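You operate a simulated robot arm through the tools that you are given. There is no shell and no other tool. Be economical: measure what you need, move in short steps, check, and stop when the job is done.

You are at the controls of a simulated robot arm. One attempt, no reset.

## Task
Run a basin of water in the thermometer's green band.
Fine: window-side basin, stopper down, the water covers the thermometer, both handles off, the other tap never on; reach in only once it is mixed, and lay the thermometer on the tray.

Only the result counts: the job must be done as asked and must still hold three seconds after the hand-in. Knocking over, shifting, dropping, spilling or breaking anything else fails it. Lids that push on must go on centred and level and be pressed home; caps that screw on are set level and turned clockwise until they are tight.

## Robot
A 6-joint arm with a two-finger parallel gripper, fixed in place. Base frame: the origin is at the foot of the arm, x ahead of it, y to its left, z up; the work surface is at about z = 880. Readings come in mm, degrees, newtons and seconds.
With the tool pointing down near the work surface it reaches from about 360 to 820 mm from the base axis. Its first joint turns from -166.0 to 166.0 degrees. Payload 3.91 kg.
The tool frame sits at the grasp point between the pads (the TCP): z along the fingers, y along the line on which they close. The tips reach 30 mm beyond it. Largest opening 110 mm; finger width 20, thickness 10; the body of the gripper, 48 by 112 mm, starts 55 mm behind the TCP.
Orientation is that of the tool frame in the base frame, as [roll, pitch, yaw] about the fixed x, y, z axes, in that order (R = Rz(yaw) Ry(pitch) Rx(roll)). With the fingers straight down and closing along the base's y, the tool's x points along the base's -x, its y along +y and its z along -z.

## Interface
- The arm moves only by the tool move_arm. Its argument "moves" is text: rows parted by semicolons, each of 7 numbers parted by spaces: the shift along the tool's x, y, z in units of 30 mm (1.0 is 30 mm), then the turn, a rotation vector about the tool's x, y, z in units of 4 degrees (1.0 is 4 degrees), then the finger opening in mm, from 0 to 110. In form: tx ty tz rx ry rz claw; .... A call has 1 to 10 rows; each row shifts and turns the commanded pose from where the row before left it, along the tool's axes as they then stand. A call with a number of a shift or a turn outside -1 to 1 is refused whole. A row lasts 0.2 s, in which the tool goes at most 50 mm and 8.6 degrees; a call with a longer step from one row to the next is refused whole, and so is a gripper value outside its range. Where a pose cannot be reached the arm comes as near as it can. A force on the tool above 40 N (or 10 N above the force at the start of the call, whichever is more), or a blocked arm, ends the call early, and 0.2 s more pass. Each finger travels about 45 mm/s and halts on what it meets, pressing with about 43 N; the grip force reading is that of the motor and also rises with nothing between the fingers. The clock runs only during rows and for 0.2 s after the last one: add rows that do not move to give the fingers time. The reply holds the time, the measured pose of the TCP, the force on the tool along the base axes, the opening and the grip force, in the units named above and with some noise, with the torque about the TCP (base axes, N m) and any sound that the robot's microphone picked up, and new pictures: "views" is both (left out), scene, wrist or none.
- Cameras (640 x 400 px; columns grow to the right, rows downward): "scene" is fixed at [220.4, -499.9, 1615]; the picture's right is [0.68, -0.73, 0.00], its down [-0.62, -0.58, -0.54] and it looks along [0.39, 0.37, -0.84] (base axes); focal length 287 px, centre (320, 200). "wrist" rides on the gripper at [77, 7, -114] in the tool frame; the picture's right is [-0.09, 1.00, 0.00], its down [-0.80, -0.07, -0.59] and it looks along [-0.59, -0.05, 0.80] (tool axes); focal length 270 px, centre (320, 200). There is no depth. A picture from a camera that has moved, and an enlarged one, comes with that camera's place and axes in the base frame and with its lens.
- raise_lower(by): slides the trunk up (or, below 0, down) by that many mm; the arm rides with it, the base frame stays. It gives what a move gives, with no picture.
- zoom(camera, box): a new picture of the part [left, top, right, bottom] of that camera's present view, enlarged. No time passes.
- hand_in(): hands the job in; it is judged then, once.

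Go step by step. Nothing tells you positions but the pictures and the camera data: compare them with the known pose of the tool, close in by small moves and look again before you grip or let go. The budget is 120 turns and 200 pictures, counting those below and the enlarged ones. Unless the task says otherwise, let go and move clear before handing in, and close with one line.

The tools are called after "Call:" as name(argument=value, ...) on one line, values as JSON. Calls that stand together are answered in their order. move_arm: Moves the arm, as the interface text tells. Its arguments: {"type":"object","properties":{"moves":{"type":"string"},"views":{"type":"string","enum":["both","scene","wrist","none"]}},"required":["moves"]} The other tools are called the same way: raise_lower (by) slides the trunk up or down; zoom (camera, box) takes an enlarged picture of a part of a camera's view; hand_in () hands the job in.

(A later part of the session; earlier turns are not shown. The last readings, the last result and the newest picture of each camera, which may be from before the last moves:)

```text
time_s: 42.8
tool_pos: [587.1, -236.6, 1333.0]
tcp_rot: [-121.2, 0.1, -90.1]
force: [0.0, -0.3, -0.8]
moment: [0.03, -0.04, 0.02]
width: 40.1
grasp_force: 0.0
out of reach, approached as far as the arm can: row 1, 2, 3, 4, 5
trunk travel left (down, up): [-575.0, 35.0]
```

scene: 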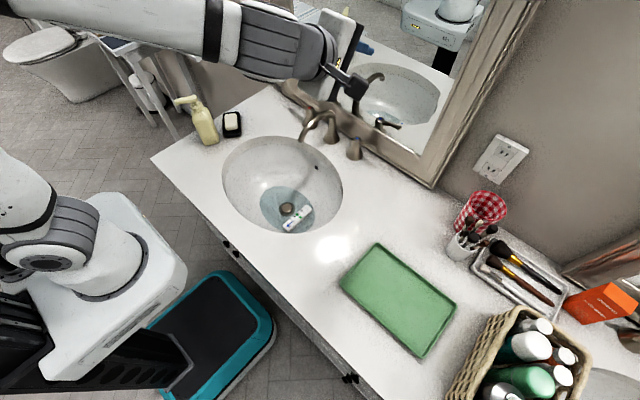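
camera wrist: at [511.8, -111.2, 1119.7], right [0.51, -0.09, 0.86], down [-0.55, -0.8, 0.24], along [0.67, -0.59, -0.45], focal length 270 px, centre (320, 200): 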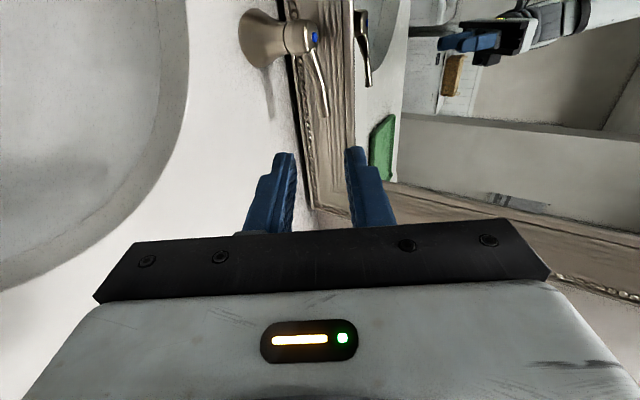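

Now in the mirrored orientation. Moving toward the hot side, high above things.

Call:
move_arm(moves="-0.97 0.39 0.264 0 0 0 40; -0.97 0.39 0.264 0 0 0 40; -0.97 0.39 0.264 0 0 0 40; -0.97 0.39 0.264 0 0 0 40; -0.97 0.39 0.264 0 0 0 40; -0.97 0.39 0.264 0 0 0 40; -0.97 0.39 0.264 0 0 0 40; -0.97 0.39 0.264 0 0 0 40; -0.97 0.39 0.264 0 0 0 40; -0.97 0.39 0.264 0 0 0 40", views="scene")

```text
time_s: 45.0
tool_pos: [606.8, 65.3, 1246.0]
tcp_rot: [-120.6, 0.0, -90.0]
force: [-0.4, 0.5, 0.6]
moment: [-0.02, 0.02, 0.03]
width: 39.8
grasp_force: 0.1
out of reach, approached as far as the arm can: row 1, 2, 3, 4, 5, 6, 7, 8
trunk travel left (down, up): [-575.0, 35.0]
```

scene: 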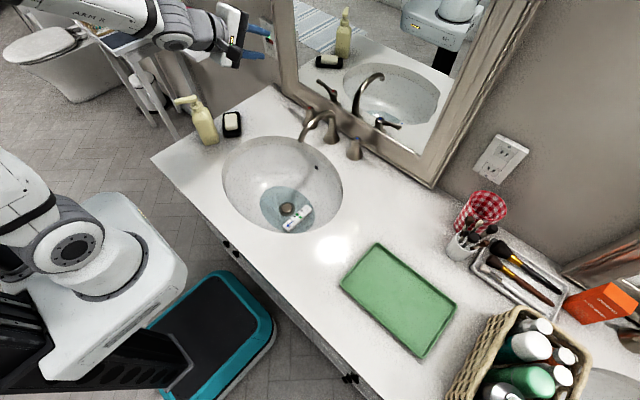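

In reach now. Moving to the stand-off in front of the hot lever.

Call:
move_arm(moves="-0.315 0.695 0.945 0 0 0 40; -0.315 0.695 0.945 0 0 0 40; -0.315 0.695 0.945 0 0 0 40; -0.315 0.695 0.945 0 0 0 40; -0.315 0.695 0.945 0 0 0 40; -0.315 0.695 0.945 0 0 0 40; -0.315 0.695 0.945 0 0 0 40; -0.315 0.695 0.945 0 0 0 40; 0 0 0 0 0 0 40", views="wrist")

Call:
zoom(camera="scene", box=[270, 60, 410, 170])

```text
time_s: 47.0
tool_pos: [716.1, 138.7, 988.9]
tcp_rot: [-120.5, -0.1, -90.0]
force: [0.7, 0.4, -0.1]
moment: [0.01, 0.03, 0.0]
width: 39.9
grasp_force: 0.0
trunk travel left (down, up): [-575.0, 35.0]
camera wrist: at [614.6, 61.9, 1041.2], right [-0.51, 0.09, -0.86], down [-0.48, 0.8, 0.36], along [0.72, 0.59, -0.36], focal length 270 px, centre (320, 200)
```

wrist: 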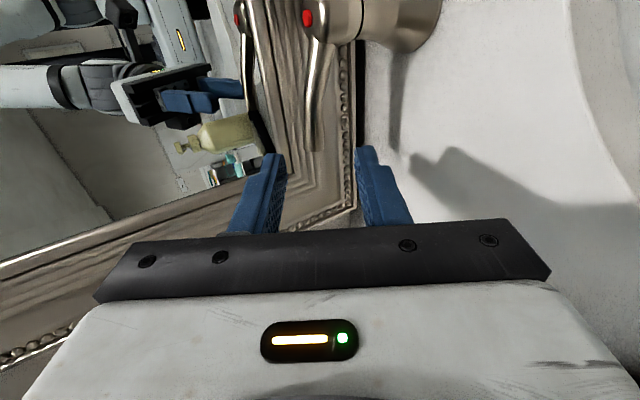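

```text
3.64 times, centred on (340, 115) of scene
camera zoom: at [220.4, -499.9, 1615.0], right [0.68, -0.73, 0.0], down [-0.62, -0.58, -0.54], along [0.39, 0.37, -0.84], focal length 1043 px, centre (247, 509)
```

zoom: 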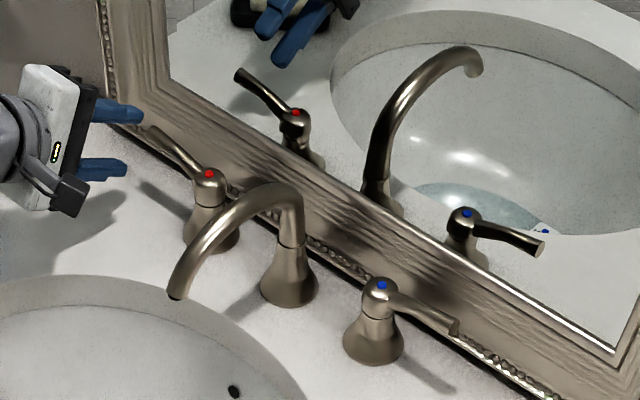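

Lever lies between the fingers again. Advancing 54 mm with narrowed opening.

Call:
move_arm(moves="0 0 0.3 0 0 0 28; 0 0 0.3 0 0 0 28; 0 0 0.3 0 0 0 28; 0 0 0.3 0 0 0 28; 0 0 0.3 0 0 0 28; 0 0 0.3 0 0 0 28; 0 0 0 0 0 0 28", views="wrist")

Call:
zoom(camera="scene", box=[270, 60, 370, 140])

```text
time_s: 48.6
tool_pos: [761.8, 139.8, 962.1]
tcp_rot: [-120.5, 0.0, -90.0]
force: [0.5, 0.6, 0.3]
moment: [0.01, 0.0, 0.02]
width: 28.2
grasp_force: 0.1
trunk travel left (down, up): [-575.0, 35.0]
camera wrist: at [661.3, 62.4, 1013.8], right [-0.51, 0.09, -0.86], down [-0.48, 0.8, 0.36], along [0.72, 0.59, -0.36], focal length 270 px, centre (320, 200)
```

wrist: 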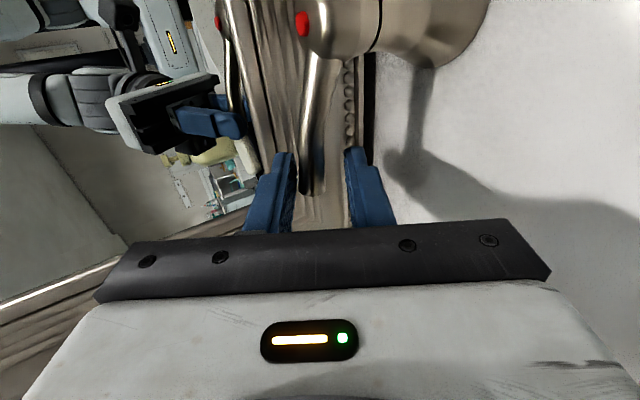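

```text
5.00 times, centred on (320, 100) of scene
camera zoom: at [220.4, -499.9, 1615.0], right [0.68, -0.73, 0.0], down [-0.62, -0.58, -0.54], along [0.39, 0.37, -0.84], focal length 1434 px, centre (320, 700)
```

zoom: 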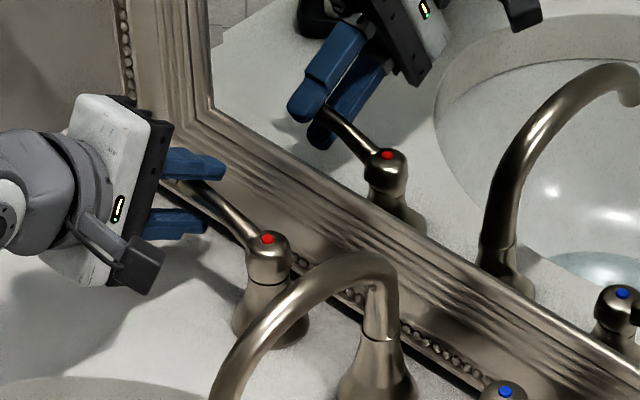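

Lever is a bit off-centre and I'm near its tip; small correction, then grip.

Call:
move_arm(moves="0.27 -0.13 0.1 0 0 0 28; 0 0 0 0 0 0 20; 0 0 0 0 0 0 14; 0 0 0 0 0 0 8; 0 0 0 0 0 0 8; 0 0 0 0 0 0 8", views="wrist")

Call:
zoom(camera="scene", box=[220, 90, 410, 240])

```text
time_s: 50.0
tool_pos: [766.2, 131.3, 960.4]
tcp_rot: [-120.8, 0.1, -90.0]
force: [-9.1, -1.6, -10.9]
moment: [0.98, 0.22, -0.49]
width: 17.8
grasp_force: 44.2
trunk travel left (down, up): [-575.0, 35.0]
camera wrist: at [665.3, 54.3, 1014.3], right [-0.51, 0.09, -0.86], down [-0.47, 0.8, 0.37], along [0.72, 0.59, -0.37], focal length 270 px, centre (320, 200)
```

wrist: 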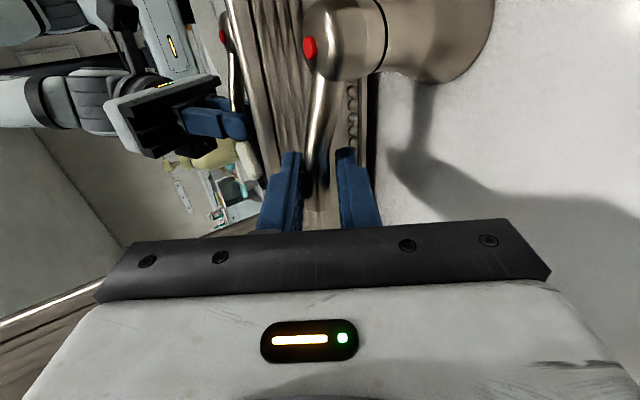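

```text
2.67 times, centred on (315, 165) of scene
camera zoom: at [220.4, -499.9, 1615.0], right [0.68, -0.73, 0.0], down [-0.62, -0.58, -0.54], along [0.39, 0.37, -0.84], focal length 765 px, centre (333, 293)
```

zoom: 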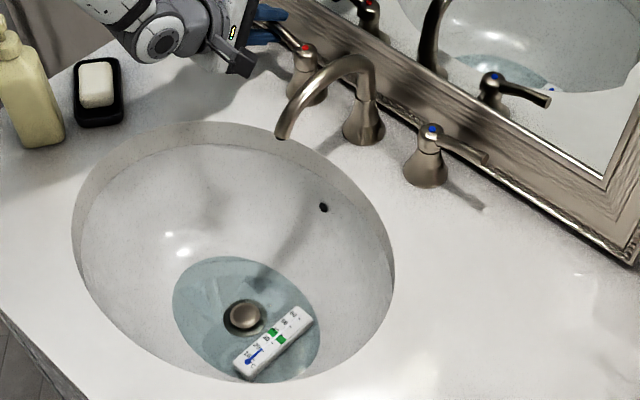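

Gripped; basin level unchanged, so the stopper holds. Opening hot.

Call:
move_arm(moves="0 0.083 -0.144 0 0 0 8; 0 0.083 -0.144 0 0 0 8; 0.03 0.083 -0.144 0 0 0 8; 0.04 0.083 -0.144 0 0 0 8; 0 0 0 0 0 0 8; 0 0 0 0 0 0 8; 0 0 0 0 0 0 8; 0 0 0 0 0 0 8; 0 0 0 0 0 0 8", views="none")

Call:
zoom(camera="scene", box=[220, 90, 410, 240])

Call:
zoom(camera="scene", box=[260, 180, 340, 240])

```text
time_s: 52.0
tool_pos: [749.2, 130.8, 964.9]
tcp_rot: [-120.5, 0.0, -90.1]
force: [11.9, 3.2, 4.5]
moment: [1.51, 0.02, 0.73]
width: 15.2
grasp_force: 45.2
trunk travel left (down, up): [-575.0, 35.0]
```

```text
2.67 times, centred on (315, 165) of scene
camera zoom: at [220.4, -499.9, 1615.0], right [0.68, -0.73, 0.0], down [-0.62, -0.58, -0.54], along [0.39, 0.37, -0.84], focal length 765 px, centre (333, 293)
```

zoom: 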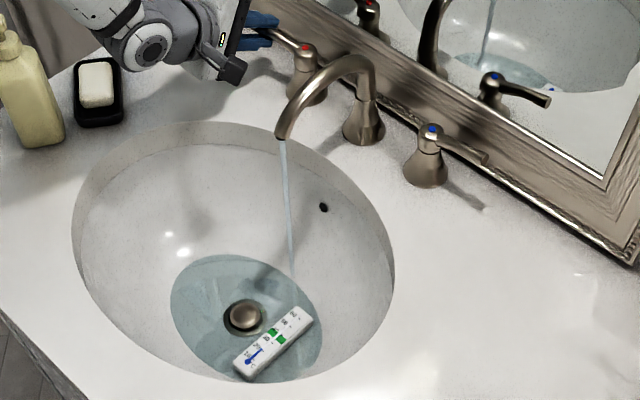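

```text
6.67 times, centred on (300, 210) of scene
camera zoom: at [220.4, -499.9, 1615.0], right [0.68, -0.73, 0.0], down [-0.62, -0.58, -0.54], along [0.39, 0.37, -0.84], focal length 1912 px, centre (453, 133)
```

zoom: 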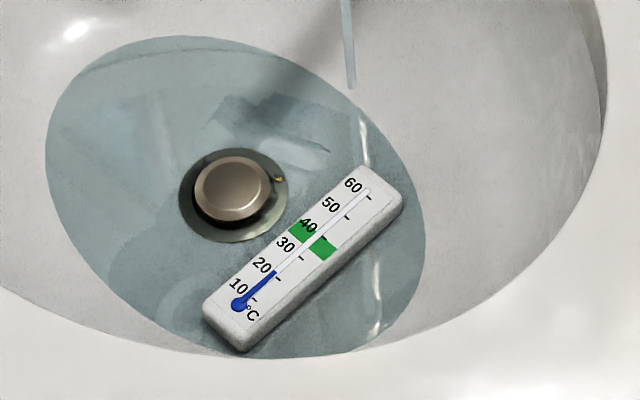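

Hot is flowing gently. Waiting and watching the thermometer.

Call:
move_arm(moves="0 0 0 0 0 0 8; 0 0 0 0 0 0 8; 0 0 0 0 0 0 8; 0 0 0 0 0 0 8; 0 0 0 0 0 0 8; 0 0 0 0 0 0 8; 0 0 0 0 0 0 8; 0 0 0 0 0 0 8; 0 0 0 0 0 0 8; 0 0 0 0 0 0 8", views="none")

Call:
zoom(camera="scene", box=[260, 180, 340, 240])

```text
time_s: 54.2
tool_pos: [748.4, 129.9, 963.7]
tcp_rot: [-120.6, 0.0, -90.0]
force: [11.9, 2.3, 11.8]
moment: [1.49, -0.02, 0.78]
width: 15.1
grasp_force: 45.1
trunk travel left (down, up): [-575.0, 35.0]
```

```text
6.67 times, centred on (300, 210) of scene
camera zoom: at [220.4, -499.9, 1615.0], right [0.68, -0.73, 0.0], down [-0.62, -0.58, -0.54], along [0.39, 0.37, -0.84], focal length 1912 px, centre (453, 133)
```

zoom: 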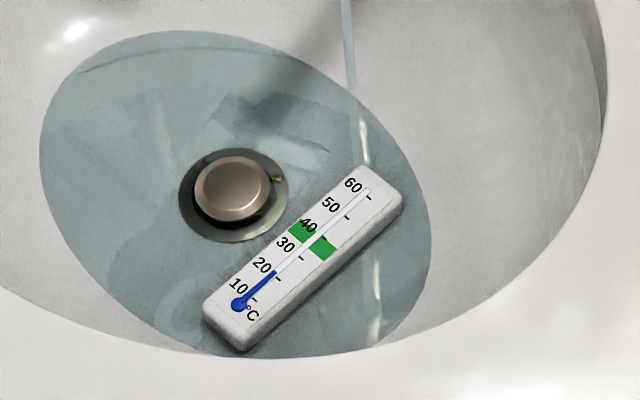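

Slow; I open hot further and wait.

Call:
move_arm(moves="0.05 0.083 -0.144 0 0 0 8; 0.05 0.083 -0.144 0 0 0 8; 0 0 0 0 0 0 8; 0 0 0 0 0 0 8; 0 0 0 0 0 0 8; 0 0 0 0 0 0 8; 0 0 0 0 0 0 8; 0 0 0 0 0 0 8; 0 0 0 0 0 0 8; 0 0 0 0 0 0 8", views="none")

Call:
zoom(camera="scene", box=[260, 180, 340, 240])

```text
time_s: 56.4
tool_pos: [736.1, 125.1, 964.6]
tcp_rot: [-120.7, -0.1, -90.1]
force: [-5.7, -6.2, -0.9]
moment: [-1.37, -0.51, -0.53]
width: 14.8
grasp_force: 45.0
trunk travel left (down, up): [-575.0, 35.0]
```

```text
6.67 times, centred on (300, 210) of scene
camera zoom: at [220.4, -499.9, 1615.0], right [0.68, -0.73, 0.0], down [-0.62, -0.58, -0.54], along [0.39, 0.37, -0.84], focal length 1912 px, centre (453, 133)
```

zoom: 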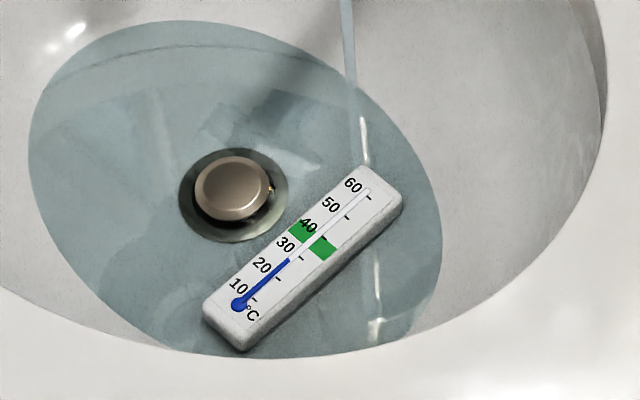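

Reading has risen to about 25 °C. Continuing in small waits.

Call:
move_arm(moves="0 0 0 0 0 0 8; 0 0 0 0 0 0 8; 0 0 0 0 0 0 8; 0 0 0 0 0 0 8; 0 0 0 0 0 0 8", views="none")

Call:
zoom(camera="scene", box=[220, 90, 410, 240])

Call:
zoom(camera="scene", box=[260, 180, 340, 240])

```text
time_s: 57.6
tool_pos: [736.2, 126.5, 963.6]
tcp_rot: [-120.8, -0.1, -90.0]
force: [-8.0, -6.8, -8.4]
moment: [-1.5, -0.44, -0.74]
width: 14.9
grasp_force: 44.9
trunk travel left (down, up): [-575.0, 35.0]
```

```text
2.67 times, centred on (315, 165) of scene
camera zoom: at [220.4, -499.9, 1615.0], right [0.68, -0.73, 0.0], down [-0.62, -0.58, -0.54], along [0.39, 0.37, -0.84], focal length 765 px, centre (333, 293)
```

zoom: 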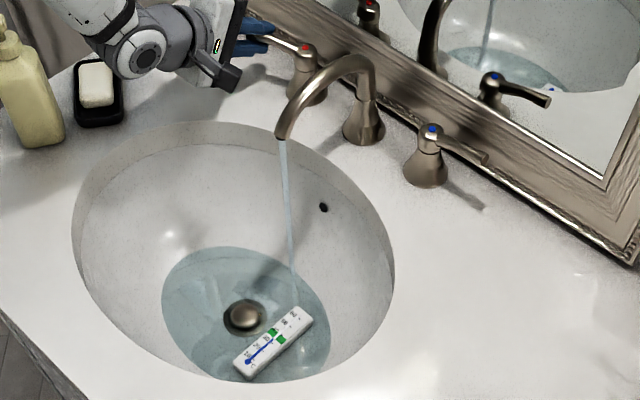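

```text
6.67 times, centred on (300, 210) of scene
camera zoom: at [220.4, -499.9, 1615.0], right [0.68, -0.73, 0.0], down [-0.62, -0.58, -0.54], along [0.39, 0.37, -0.84], focal length 1912 px, centre (453, 133)
```

zoom: 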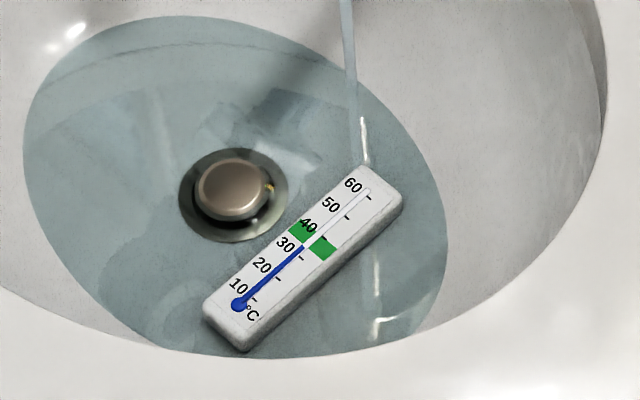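

Rising fast (~32 °C); I close hot now and let it mix before judging.

Call:
move_arm(moves="-0.05 -0.083 0.144 0 0 0 8; -0.05 -0.083 0.144 0 0 0 8; -0.04 -0.083 0.144 0 0 0 8; -0.03 -0.083 0.144 0 0 0 8; 0 -0.083 0.144 0 0 0 8; 0 -0.083 0.144 0 0 0 8; 0 -0.05 0.087 0 0 0 8", views="none")

Call:
zoom(camera="scene", box=[220, 90, 410, 240])

```text
time_s: 59.2
tool_pos: [768.5, 133.7, 960.3]
tcp_rot: [-121.0, -0.1, -89.9]
force: [-25.8, 14.8, -21.1]
moment: [0.19, 0.55, -1.55]
width: 17.4
grasp_force: 44.5
trunk travel left (down, up): [-575.0, 35.0]
```

```text
2.67 times, centred on (315, 165) of scene
camera zoom: at [220.4, -499.9, 1615.0], right [0.68, -0.73, 0.0], down [-0.62, -0.58, -0.54], along [0.39, 0.37, -0.84], focal length 765 px, centre (333, 293)
```

zoom: 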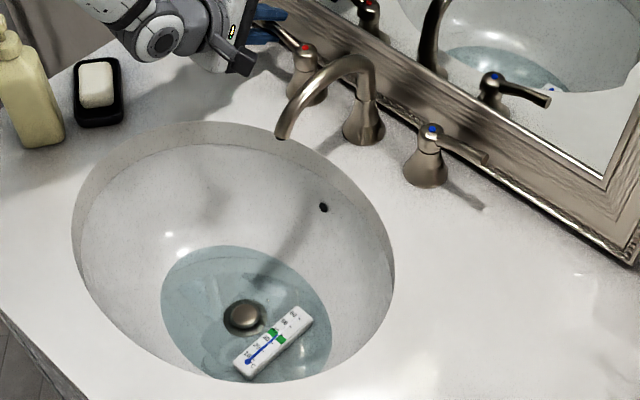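

Hot is off. Waiting 2 s for mixing, then reading.

Call:
move_arm(moves="0 -0.03 0.05 0 0 0 8; 0 0 0 0 0 0 8; 0 0 0 0 0 0 8; 0 0 0 0 0 0 8; 0 0 0 0 0 0 8; 0 0 0 0 0 0 8; 0 0 0 0 0 0 8; 0 0 0 0 0 0 8; 0 0 0 0 0 0 8; 0 0 0 0 0 0 8", views="none")

Call:
zoom(camera="scene", box=[265, 190, 325, 235])

```text
time_s: 61.4
tool_pos: [768.8, 133.7, 960.9]
tcp_rot: [-121.1, -0.1, -89.9]
force: [-24.5, 15.4, -24.7]
moment: [0.28, 0.55, -1.53]
width: 17.8
grasp_force: 44.7
trunk travel left (down, up): [-575.0, 35.0]
```

```text
8.89 times, centred on (295, 212) of scene
camera zoom: at [220.4, -499.9, 1615.0], right [0.68, -0.73, 0.0], down [-0.62, -0.58, -0.54], along [0.39, 0.37, -0.84], focal length 2550 px, centre (542, 89)
```

zoom: 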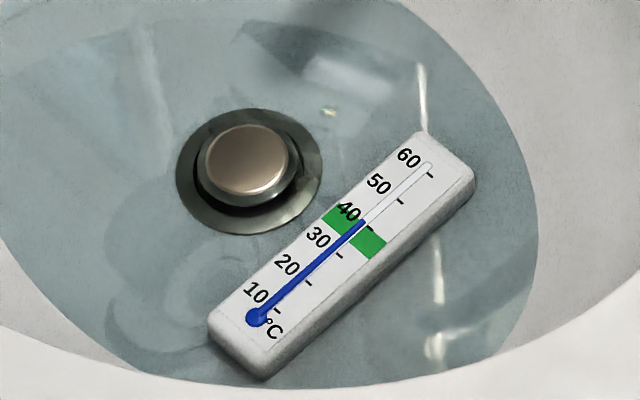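

It reads near 40, top of the band. Zooming for a precise reading after a brief wait.

Call:
move_arm(moves="0 0 0 0 0 0 28; 0 0 0 0 0 0 28; 0 0 -0.3 0 0 0 28; 0 0 -0.6 0 0 0 28; 0 0 -0.9 0 0 0 28; 0 0 -1 0 0 0 28; 0 0 -1 0 0 0 28; 0 0 -1 0 0 0 28; 0 0 -1 0 0 0 28", views="none")

Call:
zoom(camera="scene", box=[285, 200, 315, 222])

Call:
zoom(camera="scene", box=[290, 70, 410, 170])

```text
time_s: 63.4
tool_pos: [621.2, 130.6, 1053.0]
tcp_rot: [-120.5, 0.0, -90.0]
force: [-0.8, -0.1, 0.2]
moment: [0.02, -0.04, -0.01]
width: 28.1
grasp_force: 0.1
trunk travel left (down, up): [-575.0, 35.0]
```

```text
16.00 times, centred on (300, 211) of scene
camera zoom: at [220.4, -499.9, 1615.0], right [0.68, -0.73, 0.0], down [-0.62, -0.58, -0.54], along [0.39, 0.37, -0.84], focal length 4590 px, centre (640, 24)
```

zoom: 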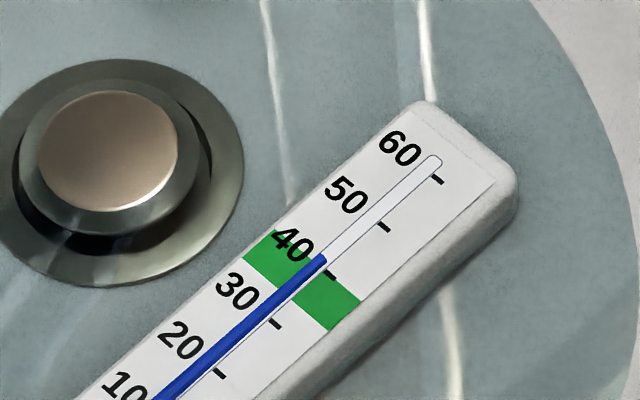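

```text
4.00 times, centred on (350, 120) of scene
camera zoom: at [220.4, -499.9, 1615.0], right [0.68, -0.73, 0.0], down [-0.62, -0.58, -0.54], along [0.39, 0.37, -0.84], focal length 1148 px, centre (200, 520)
```

zoom: 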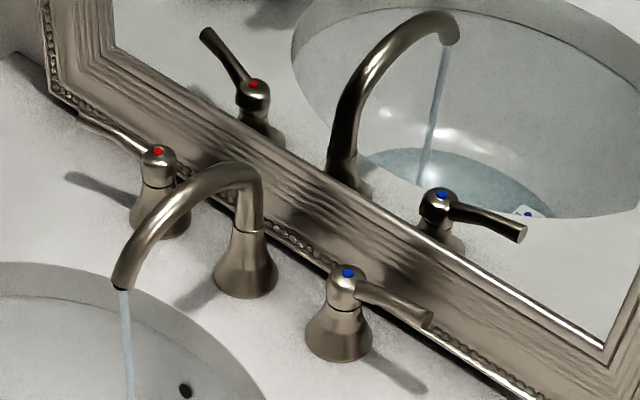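

Backing off dragged the hot lever a bit open — hot is running again. I close my fingers and push the lever shut at once.

Call:
move_arm(moves="-0.2 0.1 1 0 0 0 0; -0.2 0.1 1 0 0 0 0; -0.2 0.1 0.9 0 0 0 0; 0 0.087 0.7 0 0 0 0; 0 0 0.4 0 0 0 0; 0 0 0.3 0 0 0 0; 0 -0.05 0.087 0 0 0 0; 0 -0.05 0.087 0 0 0 0; 0 -0.05 0.087 0 0 0 0; 0 -0.05 0.087 0 0 0 0", views="wrist")

Call:
zoom(camera="scene", box=[270, 60, 390, 160])

```text
time_s: 65.6
tool_pos: [739.4, 149.2, 976.1]
tcp_rot: [-120.6, -0.1, -90.0]
force: [0.2, 0.9, -0.5]
moment: [0.0, 0.0, -0.04]
width: 0.0
grasp_force: 37.4
trunk travel left (down, up): [-575.0, 35.0]
camera wrist: at [638.0, 72.6, 1028.4], right [-0.51, 0.09, -0.86], down [-0.47, 0.8, 0.36], along [0.72, 0.59, -0.36], focal length 270 px, centre (320, 200)
```

wrist: 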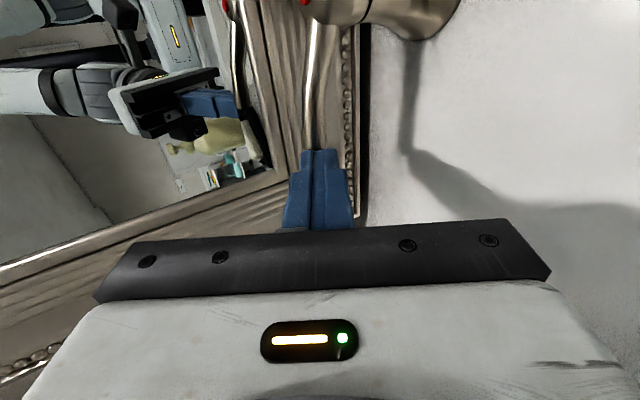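

```text
4.00 times, centred on (330, 110) of scene
camera zoom: at [220.4, -499.9, 1615.0], right [0.68, -0.73, 0.0], down [-0.62, -0.58, -0.54], along [0.39, 0.37, -0.84], focal length 1148 px, centre (280, 560)
```

zoom: 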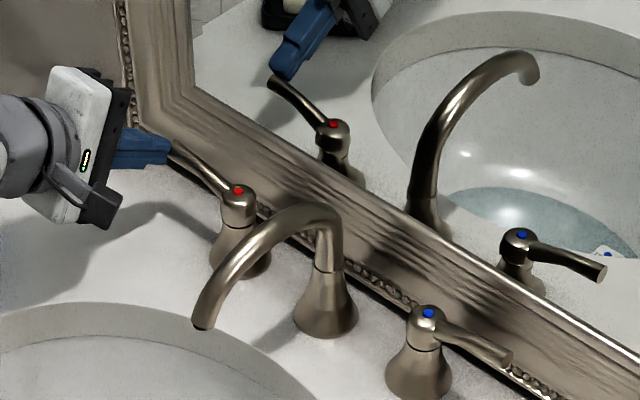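

Stream is off. Pushing on gently until the lever seats.

Call:
move_arm(moves="0 -0.05 0.087 0 0 0 0; 0 -0.05 0.087 0 0 0 0; 0 -0.05 0.087 0 0 0 0; 0 -0.05 0.087 0 0 0 0; 0 -0.05 0.087 0 0 0 0; 0 -0.05 0.087 0 0 0 0", views="none")

Call:
zoom(camera="scene", box=[270, 60, 350, 130])

Call:
zoom(camera="scene", box=[285, 200, 315, 222])

```text
time_s: 66.5
tool_pos: [742.7, 150.7, 978.8]
tcp_rot: [-120.7, -0.1, -89.9]
force: [-27.7, -2.9, 15.1]
moment: [-0.19, 0.01, -0.19]
width: 0.0
grasp_force: 38.0
trunk travel left (down, up): [-575.0, 35.0]
stopped in row 4: the force on the tool passed its limit at 44 N (the readings are from after the stop); the commanded pose is now the measured one
```

```text
5.71 times, centred on (310, 95) of scene
camera zoom: at [220.4, -499.9, 1615.0], right [0.68, -0.73, 0.0], down [-0.62, -0.58, -0.54], along [0.39, 0.37, -0.84], focal length 1639 px, centre (377, 800)
```

zoom: 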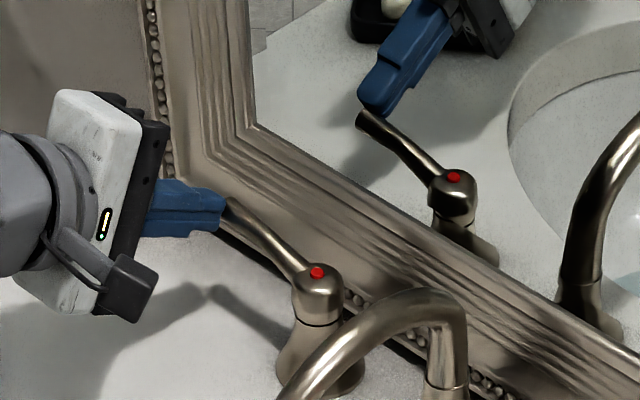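

```text
16.00 times, centred on (300, 211) of scene
camera zoom: at [220.4, -499.9, 1615.0], right [0.68, -0.73, 0.0], down [-0.62, -0.58, -0.54], along [0.39, 0.37, -0.84], focal length 4590 px, centre (640, 24)
```

zoom: 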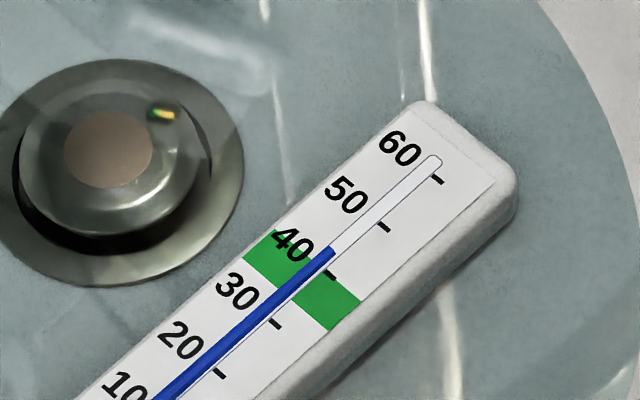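

Reads ~41–42 with hot shut at its hard stop: need a little cold. I back off straight, then check the hot lever stays shut.

Call:
move_arm(moves="0 0 -0.5 0 0 0 0; 0 0 -1 0 0 0 0; 0 0 -1 0 0 0 0; 0 0 -1 0 0 0 0; 0 0 -1 0 0 0 0; 0 0 -1 0 0 0 0; 0 0 -1 0 0 0 0; 0 0 -0.5 0 0 0 0", views="none")

Call:
zoom(camera="scene", box=[290, 70, 410, 170])

Call:
move_arm(moves="1 0 0 0 0 0 30; 1 0 0 0 0 0 30; 1 0 0 0 0 0 30; 1 0 0 0 0 0 30; 1 0 0 0 0 0 30; 1 0 0 0 0 0 30; 0.8 0 0 0 0 0 30", views="none")

```text
time_s: 68.3
tool_pos: [567.1, 151.1, 1082.3]
tcp_rot: [-121.0, 0.0, -90.0]
force: [0.1, 0.2, 0.2]
moment: [0.01, 0.01, 0.0]
width: 0.1
grasp_force: 38.5
trunk travel left (down, up): [-575.0, 35.0]
```

```text
4.00 times, centred on (350, 120) of scene
camera zoom: at [220.4, -499.9, 1615.0], right [0.68, -0.73, 0.0], down [-0.62, -0.58, -0.54], along [0.39, 0.37, -0.84], focal length 1148 px, centre (200, 520)
```

zoom: 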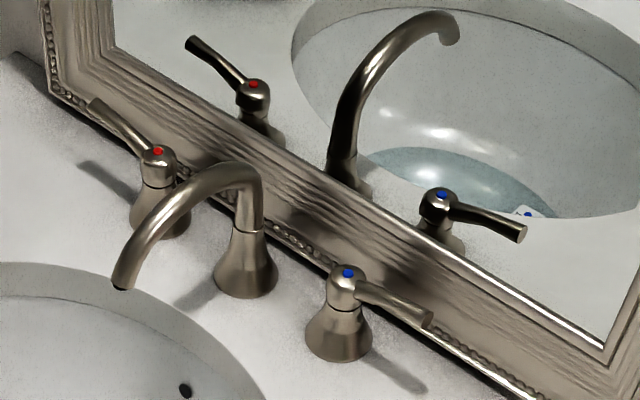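

```text
time_s: 70.0
tool_pos: [567.6, -54.4, 1081.5]
tcp_rot: [-121.1, 0.0, -90.0]
force: [0.4, -0.1, 0.5]
moment: [-0.02, -0.01, 0.01]
width: 29.9
grasp_force: 0.1
trunk travel left (down, up): [-575.0, 35.0]
```

Both levers off. I test whether this orientation reaches the cold side, avoiding another roll.

Call:
move_arm(moves="0.9 0 0 0 0 0 30; 0.9 0 0 0 0 0 30; 0.9 0 0 0 0 0 30; 0.9 0 0 0 0 0 30; 0.9 0 0 0 0 0 30", views="none")

```text
time_s: 71.2
tool_pos: [567.4, -188.7, 1081.6]
tcp_rot: [-121.0, 0.0, -90.0]
force: [0.4, 0.5, 0.1]
moment: [-0.02, 0.0, -0.01]
width: 29.8
grasp_force: 0.0
trunk travel left (down, up): [-575.0, 35.0]
```

It reaches. Moving to the cold lever stand-off, then in.

Call:
move_arm(moves="0 0.03 0.897 0 0 0 30; 0 0.03 0.897 0 0 0 30; 0 0.03 0.897 0 0 0 30; 0 0.03 0.897 0 0 0 30; 0 0.03 0.897 0 0 0 30; 0 0.03 0.897 0 0 0 30; 0 0.03 0.897 0 0 0 30; 0 0 0 0 0 0 30", views="wrist")

Call:
zoom(camera="scene", box=[310, 80, 430, 180])

```text
time_s: 73.0
tool_pos: [726.5, -189.6, 978.4]
tcp_rot: [-121.1, 0.1, -90.0]
force: [-0.5, 0.2, 0.2]
moment: [0.01, -0.03, -0.01]
width: 30.2
grasp_force: 0.1
trunk travel left (down, up): [-575.0, 35.0]
camera wrist: at [625.9, -266.1, 1032.0], right [-0.51, 0.09, -0.85], down [-0.47, 0.8, 0.37], along [0.72, 0.59, -0.37], focal length 270 px, centre (320, 200)
```

wrist: 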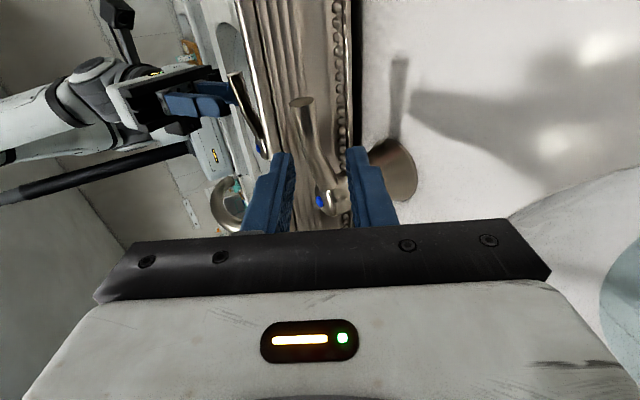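

```text
4.00 times, centred on (370, 130) of scene
camera zoom: at [220.4, -499.9, 1615.0], right [0.68, -0.73, 0.0], down [-0.62, -0.58, -0.54], along [0.39, 0.37, -0.84], focal length 1148 px, centre (120, 480)
```

zoom: 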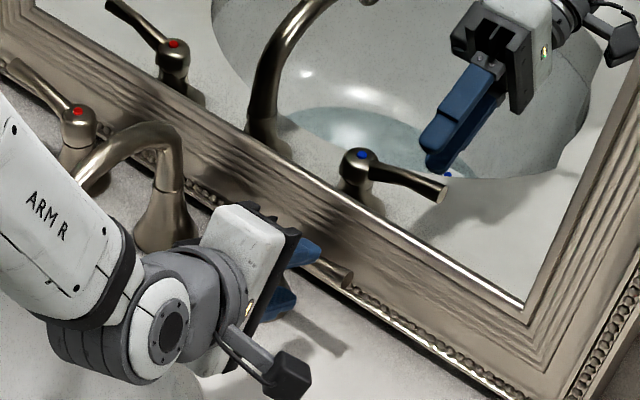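

Lined up. Advancing and gripping.

Call:
move_arm(moves="0 -0.11 0.3 0 0 0 30; 0 0 0.3 0 0 0 30; 0 0 0.3 0 0 0 30; 0 0 0.3 0 0 0 30; 0 0 0.2 0 0 0 30; 0 0 0 0 0 0 20; 0 0 0 0 0 0 14; 0 0 0 0 0 0 8; 0 0 0 0 0 0 8; 0 0 0 0 0 0 8", views="wrist")

Call:
zoom(camera="scene", box=[285, 200, 315, 222])

```text
time_s: 75.2
tool_pos: [764.3, -189.7, 961.9]
tcp_rot: [-121.1, -0.1, -89.9]
force: [-1.3, -0.9, -1.9]
moment: [-1.18, 0.03, 0.07]
width: 17.6
grasp_force: 44.9
trunk travel left (down, up): [-575.0, 35.0]
camera wrist: at [663.1, -266.0, 1013.2], right [-0.51, 0.09, -0.85], down [-0.47, 0.8, 0.37], along [0.71, 0.59, -0.37], focal length 270 px, centre (320, 200)
```

wrist: 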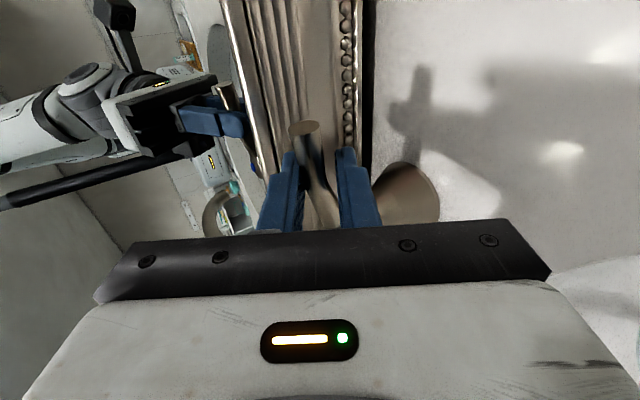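

```text
16.00 times, centred on (300, 211) of scene
camera zoom: at [220.4, -499.9, 1615.0], right [0.68, -0.73, 0.0], down [-0.62, -0.58, -0.54], along [0.39, 0.37, -0.84], focal length 4590 px, centre (640, 24)
```

zoom: 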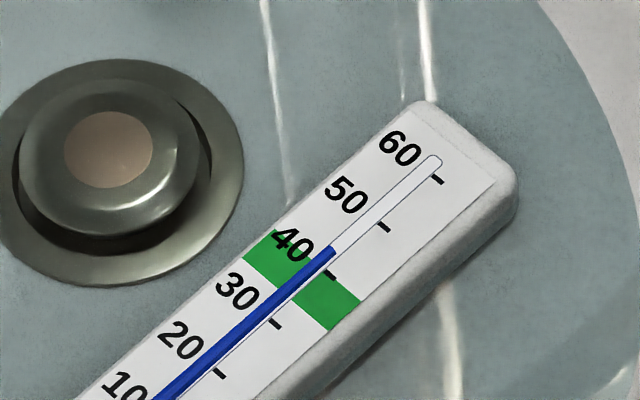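

Stable at about 42. Opening cold moderately for a short time.

Call:
move_arm(moves="0 0.083 -0.144 0 0 0 8; 0 0.083 -0.144 0 0 0 8; -0.03 0.083 -0.144 0 0 0 8; -0.03 0.05 -0.087 0 0 0 8; 0 0 0 0 0 0 8; 0 0 0 0 0 0 8; 0 0 0 0 0 0 8; 0 0 0 0 0 0 8; 0 0 0 0 0 0 8; 0 0 0 0 0 0 8", views="none")

Call:
zoom(camera="scene", box=[265, 190, 325, 235])

```text
time_s: 77.3
tool_pos: [747.1, -186.7, 962.0]
tcp_rot: [-120.9, -0.2, -90.1]
force: [15.1, 0.5, 17.6]
moment: [-1.49, -0.11, -0.75]
width: 14.3
grasp_force: 44.8
trunk travel left (down, up): [-575.0, 35.0]
```

```text
8.89 times, centred on (295, 212) of scene
camera zoom: at [220.4, -499.9, 1615.0], right [0.68, -0.73, 0.0], down [-0.62, -0.58, -0.54], along [0.39, 0.37, -0.84], focal length 2550 px, centre (542, 89)
```

zoom: 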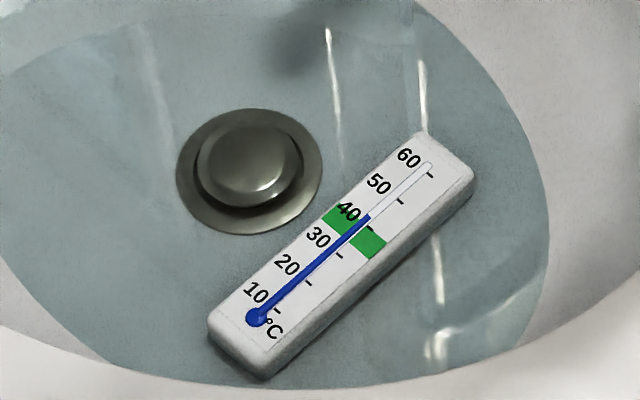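

Cold is running; waiting another 2 s.

Call:
move_arm(moves="0 0 0 0 0 0 8; 0 0 0 0 0 0 8; 0 0 0 0 0 0 8; 0 0 0 0 0 0 8; 0 0 0 0 0 0 8; 0 0 0 0 0 0 8; 0 0 0 0 0 0 8; 0 0 0 0 0 0 8; 0 0 0 0 0 0 8", views="none")

Call:
zoom(camera="scene", box=[265, 190, 325, 235])

Call:
zoom(camera="scene", box=[220, 90, 410, 240])

```text
time_s: 79.3
tool_pos: [746.5, -186.5, 961.8]
tcp_rot: [-121.0, -0.1, -90.0]
force: [15.3, 1.0, 20.1]
moment: [-1.48, -0.13, -0.65]
width: 14.6
grasp_force: 44.9
trunk travel left (down, up): [-575.0, 35.0]
```

```text
8.89 times, centred on (295, 212) of scene
camera zoom: at [220.4, -499.9, 1615.0], right [0.68, -0.73, 0.0], down [-0.62, -0.58, -0.54], along [0.39, 0.37, -0.84], focal length 2550 px, centre (542, 89)
```

zoom: 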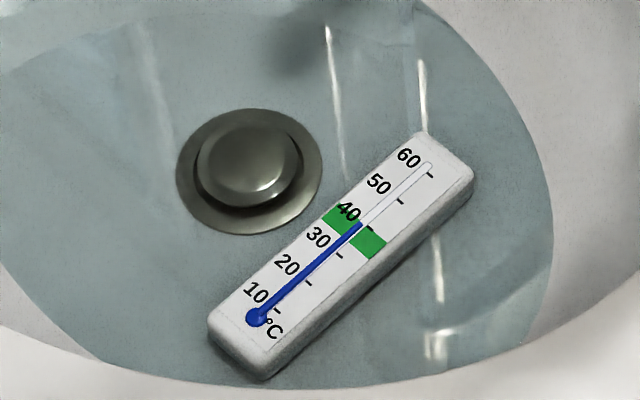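

```text
2.67 times, centred on (315, 165) of scene
camera zoom: at [220.4, -499.9, 1615.0], right [0.68, -0.73, 0.0], down [-0.62, -0.58, -0.54], along [0.39, 0.37, -0.84], focal length 765 px, centre (333, 293)
```

zoom: 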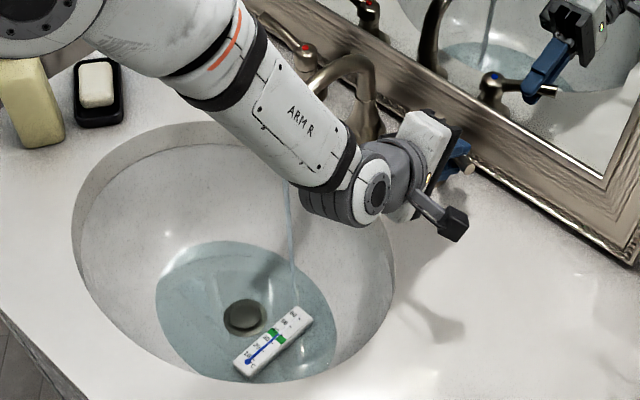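

About 39 and falling with lag; closing cold now.

Call:
move_arm(moves="0.03 -0.083 0.144 0 0 0 8; 0.03 -0.083 0.144 0 0 0 8; 0 -0.083 0.144 0 0 0 8; 0 -0.083 0.144 0 0 0 8; 0 -0.083 0.144 0 0 0 8; 0 -0.05 0.087 0 0 0 8; 0 -0.05 0.087 0 0 0 8; 0 -0.03 0.05 0 0 0 8", views="none")

Call:
zoom(camera="scene", box=[220, 90, 410, 240])

```text
time_s: 81.1
tool_pos: [772.1, -190.6, 956.7]
tcp_rot: [-121.9, 0.0, -90.1]
force: [-7.6, -4.3, 1.2]
moment: [-1.15, 0.17, 0.26]
width: 18.0
grasp_force: 45.0
trunk travel left (down, up): [-575.0, 35.0]
stopped in row 8: the force on the tool passed its limit at 43 N (the readings are from after the stop); the commanded pose is now the measured one
```

```text
2.67 times, centred on (315, 165) of scene
camera zoom: at [220.4, -499.9, 1615.0], right [0.68, -0.73, 0.0], down [-0.62, -0.58, -0.54], along [0.39, 0.37, -0.84], focal length 765 px, centre (333, 293)
```

zoom: 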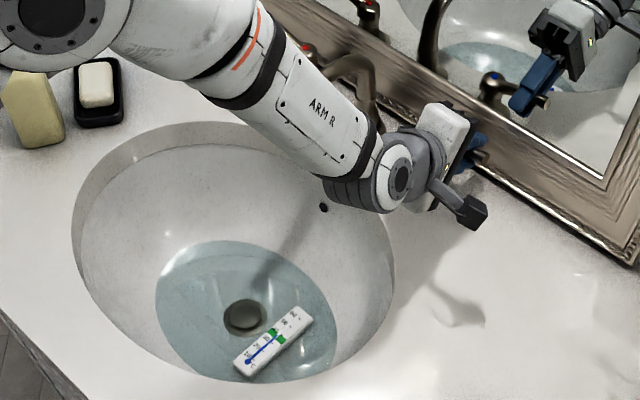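

Stream off, lever at its stop. Opening wider and checking clearance before backing off.

Call:
move_arm(moves="0 0 0 0 0 0 36; 0 0 0 0 0 0 36; 0 0 0 0 0 0 36; 0 0 0 0 0 0 36", views="wrist")

Call:
zoom(camera="scene", box=[285, 200, 315, 222])

```text
time_s: 82.1
tool_pos: [774.3, -190.2, 955.6]
tcp_rot: [-121.6, 0.1, -90.1]
force: [-0.2, -0.8, -0.5]
moment: [-0.01, -0.01, 0.02]
width: 36.1
grasp_force: 0.0
trunk travel left (down, up): [-575.0, 35.0]
camera wrist: at [673.6, -266.4, 1009.3], right [-0.52, 0.09, -0.85], down [-0.47, 0.8, 0.37], along [0.71, 0.59, -0.38], focal length 270 px, centre (320, 200)
```

wrist: 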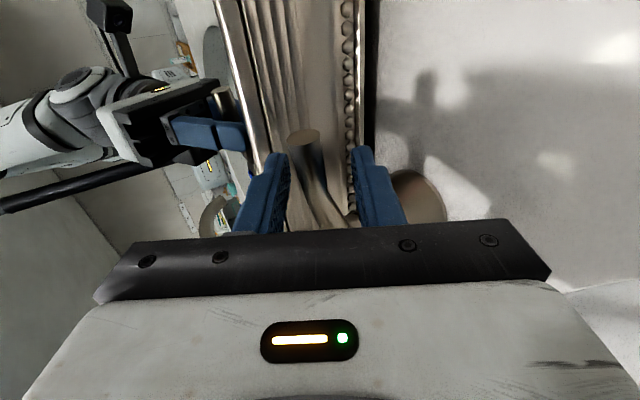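

```text
16.00 times, centred on (300, 211) of scene
camera zoom: at [220.4, -499.9, 1615.0], right [0.68, -0.73, 0.0], down [-0.62, -0.58, -0.54], along [0.39, 0.37, -0.84], focal length 4590 px, centre (640, 24)
```

zoom: 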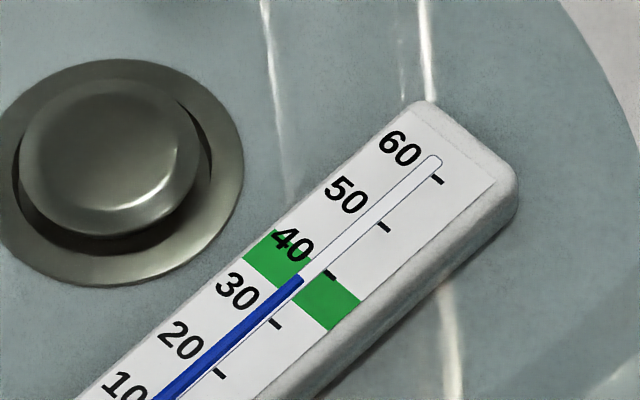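

Thermometer is now mid-band (~36–37). Backing off with the lever centred.

Call:
move_arm(moves="0 -0.12 0 0 0 0 36; 0 0 -0.4 0 0 0 36; 0 0 -0.8 0 0 0 36; 0 0 -1 0 0 0 36; 0 0 -1 0 0 0 36; 0 0 -1 0 0 0 36; 0 0 -1 0 0 0 36; 0 0 -1 0 0 0 36; 0 0 -0.8 0 0 0 36", views="none")

Call:
zoom(camera="scene", box=[220, 70, 410, 240])

Call:
zoom(camera="scene", box=[285, 200, 315, 222])

```text
time_s: 84.1
tool_pos: [595.2, -189.5, 1068.9]
tcp_rot: [-121.7, 0.0, -90.1]
force: [-0.3, -0.3, -1.3]
moment: [-0.04, 0.0, -0.03]
width: 36.0
grasp_force: 0.0
trunk travel left (down, up): [-575.0, 35.0]
```

```text
2.35 times, centred on (315, 155) of scene
camera zoom: at [220.4, -499.9, 1615.0], right [0.68, -0.73, 0.0], down [-0.62, -0.58, -0.54], along [0.39, 0.37, -0.84], focal length 675 px, centre (332, 306)
```

zoom: 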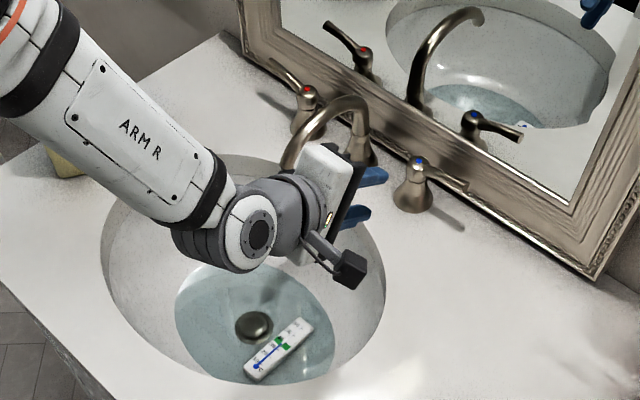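

```text
16.00 times, centred on (300, 211) of scene
camera zoom: at [220.4, -499.9, 1615.0], right [0.68, -0.73, 0.0], down [-0.62, -0.58, -0.54], along [0.39, 0.37, -0.84], focal length 4590 px, centre (640, 24)
```

zoom: 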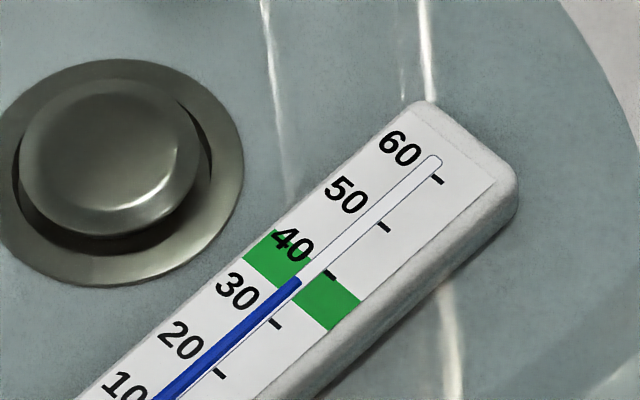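

Both levers are off and it reads ~36.5 steady, but triangulation puts the thermometer's face around z≈707–716 and it shows no water tint, so it isn't covered yet. I'll add more hot, then more cold.

Call:
move_arm(moves="0 0 -1 0 0 0 36; -1 0 -0.2 0 0 0 36; -1 0 0 0 0 0 36; -1 0 0 0 0 0 36; -1 0 0 0 0 0 36; -1 0 0 0 0 0 36; -1 0 0 0 0 0 36; -1 0 0 0 0 0 36; -1 0 0 0 0 0 36; -1 0 0 0 0 0 36", views="none")

Call:
zoom(camera="scene", box=[240, 150, 340, 240])

```text
time_s: 86.3
tool_pos: [567.3, 81.2, 1089.1]
tcp_rot: [-121.8, 0.0, -90.1]
force: [-0.2, -0.8, 0.2]
moment: [0.01, 0.0, 0.0]
width: 36.3
grasp_force: 0.1
trunk travel left (down, up): [-575.0, 35.0]
```

```text
4.44 times, centred on (290, 195) of scene
camera zoom: at [220.4, -499.9, 1615.0], right [0.68, -0.73, 0.0], down [-0.62, -0.58, -0.54], along [0.39, 0.37, -0.84], focal length 1275 px, centre (453, 222)
```

zoom: 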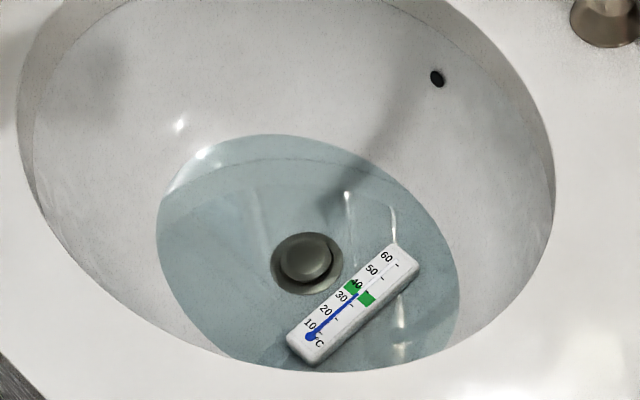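

Confirmed, thermometer face still dry. Going to the hot lever.

Call:
move_arm(moves="-0.257 0.057 0.853 0 0 0 32; -0.257 0.057 0.853 0 0 0 32; -0.257 0.057 0.853 0 0 0 32; -0.257 0.057 0.853 0 0 0 32; -0.257 0.057 0.853 0 0 0 32; -0.257 0.057 0.853 0 0 0 32; -0.257 0.057 0.853 0 0 0 32; 0 0 0.4 0 0 0 32; 0 0 0 0 0 0 32", views="wrist")

```text
time_s: 88.3
tool_pos: [722.8, 133.9, 977.4]
tcp_rot: [-121.6, 0.2, -90.2]
force: [-0.6, 0.8, 0.0]
moment: [0.01, 0.04, -0.03]
width: 31.9
grasp_force: 0.1
trunk travel left (down, up): [-575.0, 35.0]
camera wrist: at [622.7, 57.5, 1031.5], right [-0.52, 0.09, -0.85], down [-0.47, 0.8, 0.37], along [0.71, 0.59, -0.38], focal length 270 px, centre (320, 200)
```

wrist: 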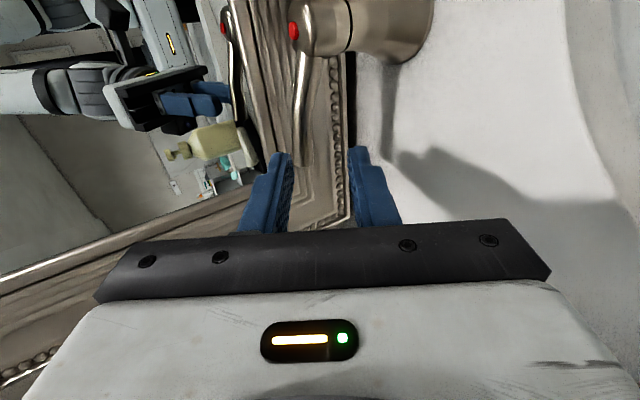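

Correcting upward a little, then advancing and gripping.

Call:
move_arm(moves="0.08 -0.25 0 0 0 0 32; 0 0 0.4 0 0 0 32; 0 0 0.4 0 0 0 32; 0 0 0.4 0 0 0 32; 0 0 0.3 0 0 0 32; 0 0 0 0 0 0 24; 0 0 0 0 0 0 16; 0 0 0 0 0 0 8; 0 0 0 0 0 0 8; 0 0 0 0 0 0 8", views="wrist")

```text
time_s: 90.5
tool_pos: [766.5, 131.8, 961.8]
tcp_rot: [-121.6, 0.1, -90.1]
force: [4.5, 0.7, 9.0]
moment: [1.34, -0.17, 0.29]
width: 17.5
grasp_force: 44.8
trunk travel left (down, up): [-575.0, 35.0]
camera wrist: at [665.4, 55.3, 1015.3], right [-0.52, 0.09, -0.85], down [-0.47, 0.8, 0.37], along [0.71, 0.59, -0.38], focal length 270 px, centre (320, 200)
```

wrist: 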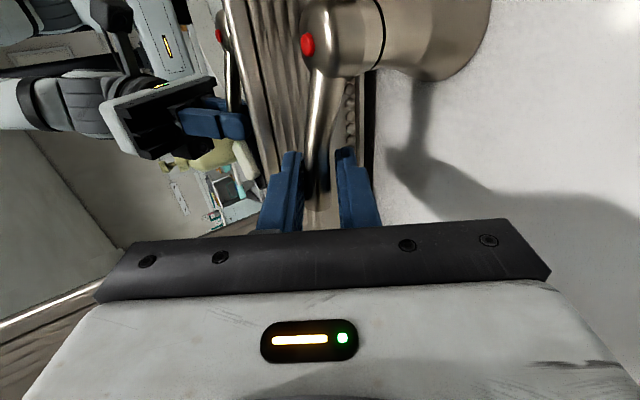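

Gripped. Opening hot about 25 mm and holding.

Call:
move_arm(moves="0 0.083 -0.144 0 0 0 8; 0 0.083 -0.144 0 0 0 8; 0.03 0.083 -0.144 0 0 0 8; 0.04 0.083 -0.144 0 0 0 8; 0.05 0.083 -0.144 0 0 0 8; 0 0 0 0 0 0 8; 0 0 0 0 0 0 8; 0 0 0 0 0 0 8; 0 0 0 0 0 0 8; 0 0 0 0 0 0 8", views="none")

Call:
move_arm(moves="0 0 0 0 0 0 8; 0 0 0 0 0 0 8; 0 0 0 0 0 0 8; 0 0 0 0 0 0 8; 0 0 0 0 0 0 8; 0 0 0 0 0 0 8; 0 0 0 0 0 0 8; 0 0 0 0 0 0 8; 0 0 0 0 0 0 8; 0 0 0 0 0 0 8", views="none")

Call:
zoom(camera="scene", box=[240, 150, 340, 240])

```text
time_s: 92.7
tool_pos: [741.3, 127.3, 963.5]
tcp_rot: [-121.5, 0.1, -90.1]
force: [22.7, -1.2, 21.5]
moment: [0.3, -0.48, 1.35]
width: 14.2
grasp_force: 45.0
trunk travel left (down, up): [-575.0, 35.0]
```

```text
time_s: 94.9
tool_pos: [742.7, 128.1, 962.5]
tcp_rot: [-121.3, 0.1, -90.1]
force: [21.8, -2.7, 22.5]
moment: [0.08, -0.56, 1.24]
width: 14.1
grasp_force: 44.9
trunk travel left (down, up): [-575.0, 35.0]
```

```text
4.44 times, centred on (290, 195) of scene
camera zoom: at [220.4, -499.9, 1615.0], right [0.68, -0.73, 0.0], down [-0.62, -0.58, -0.54], along [0.39, 0.37, -0.84], focal length 1275 px, centre (453, 222)
```

zoom: 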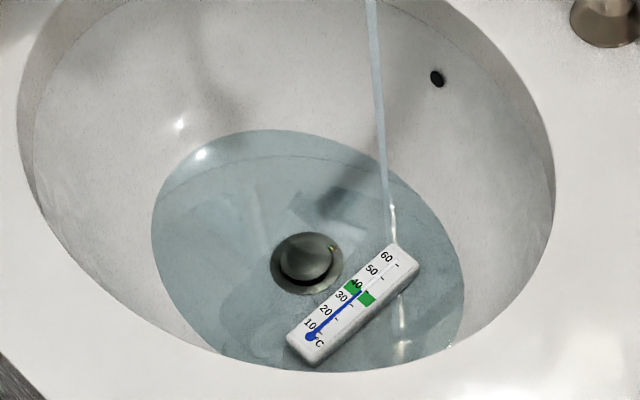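

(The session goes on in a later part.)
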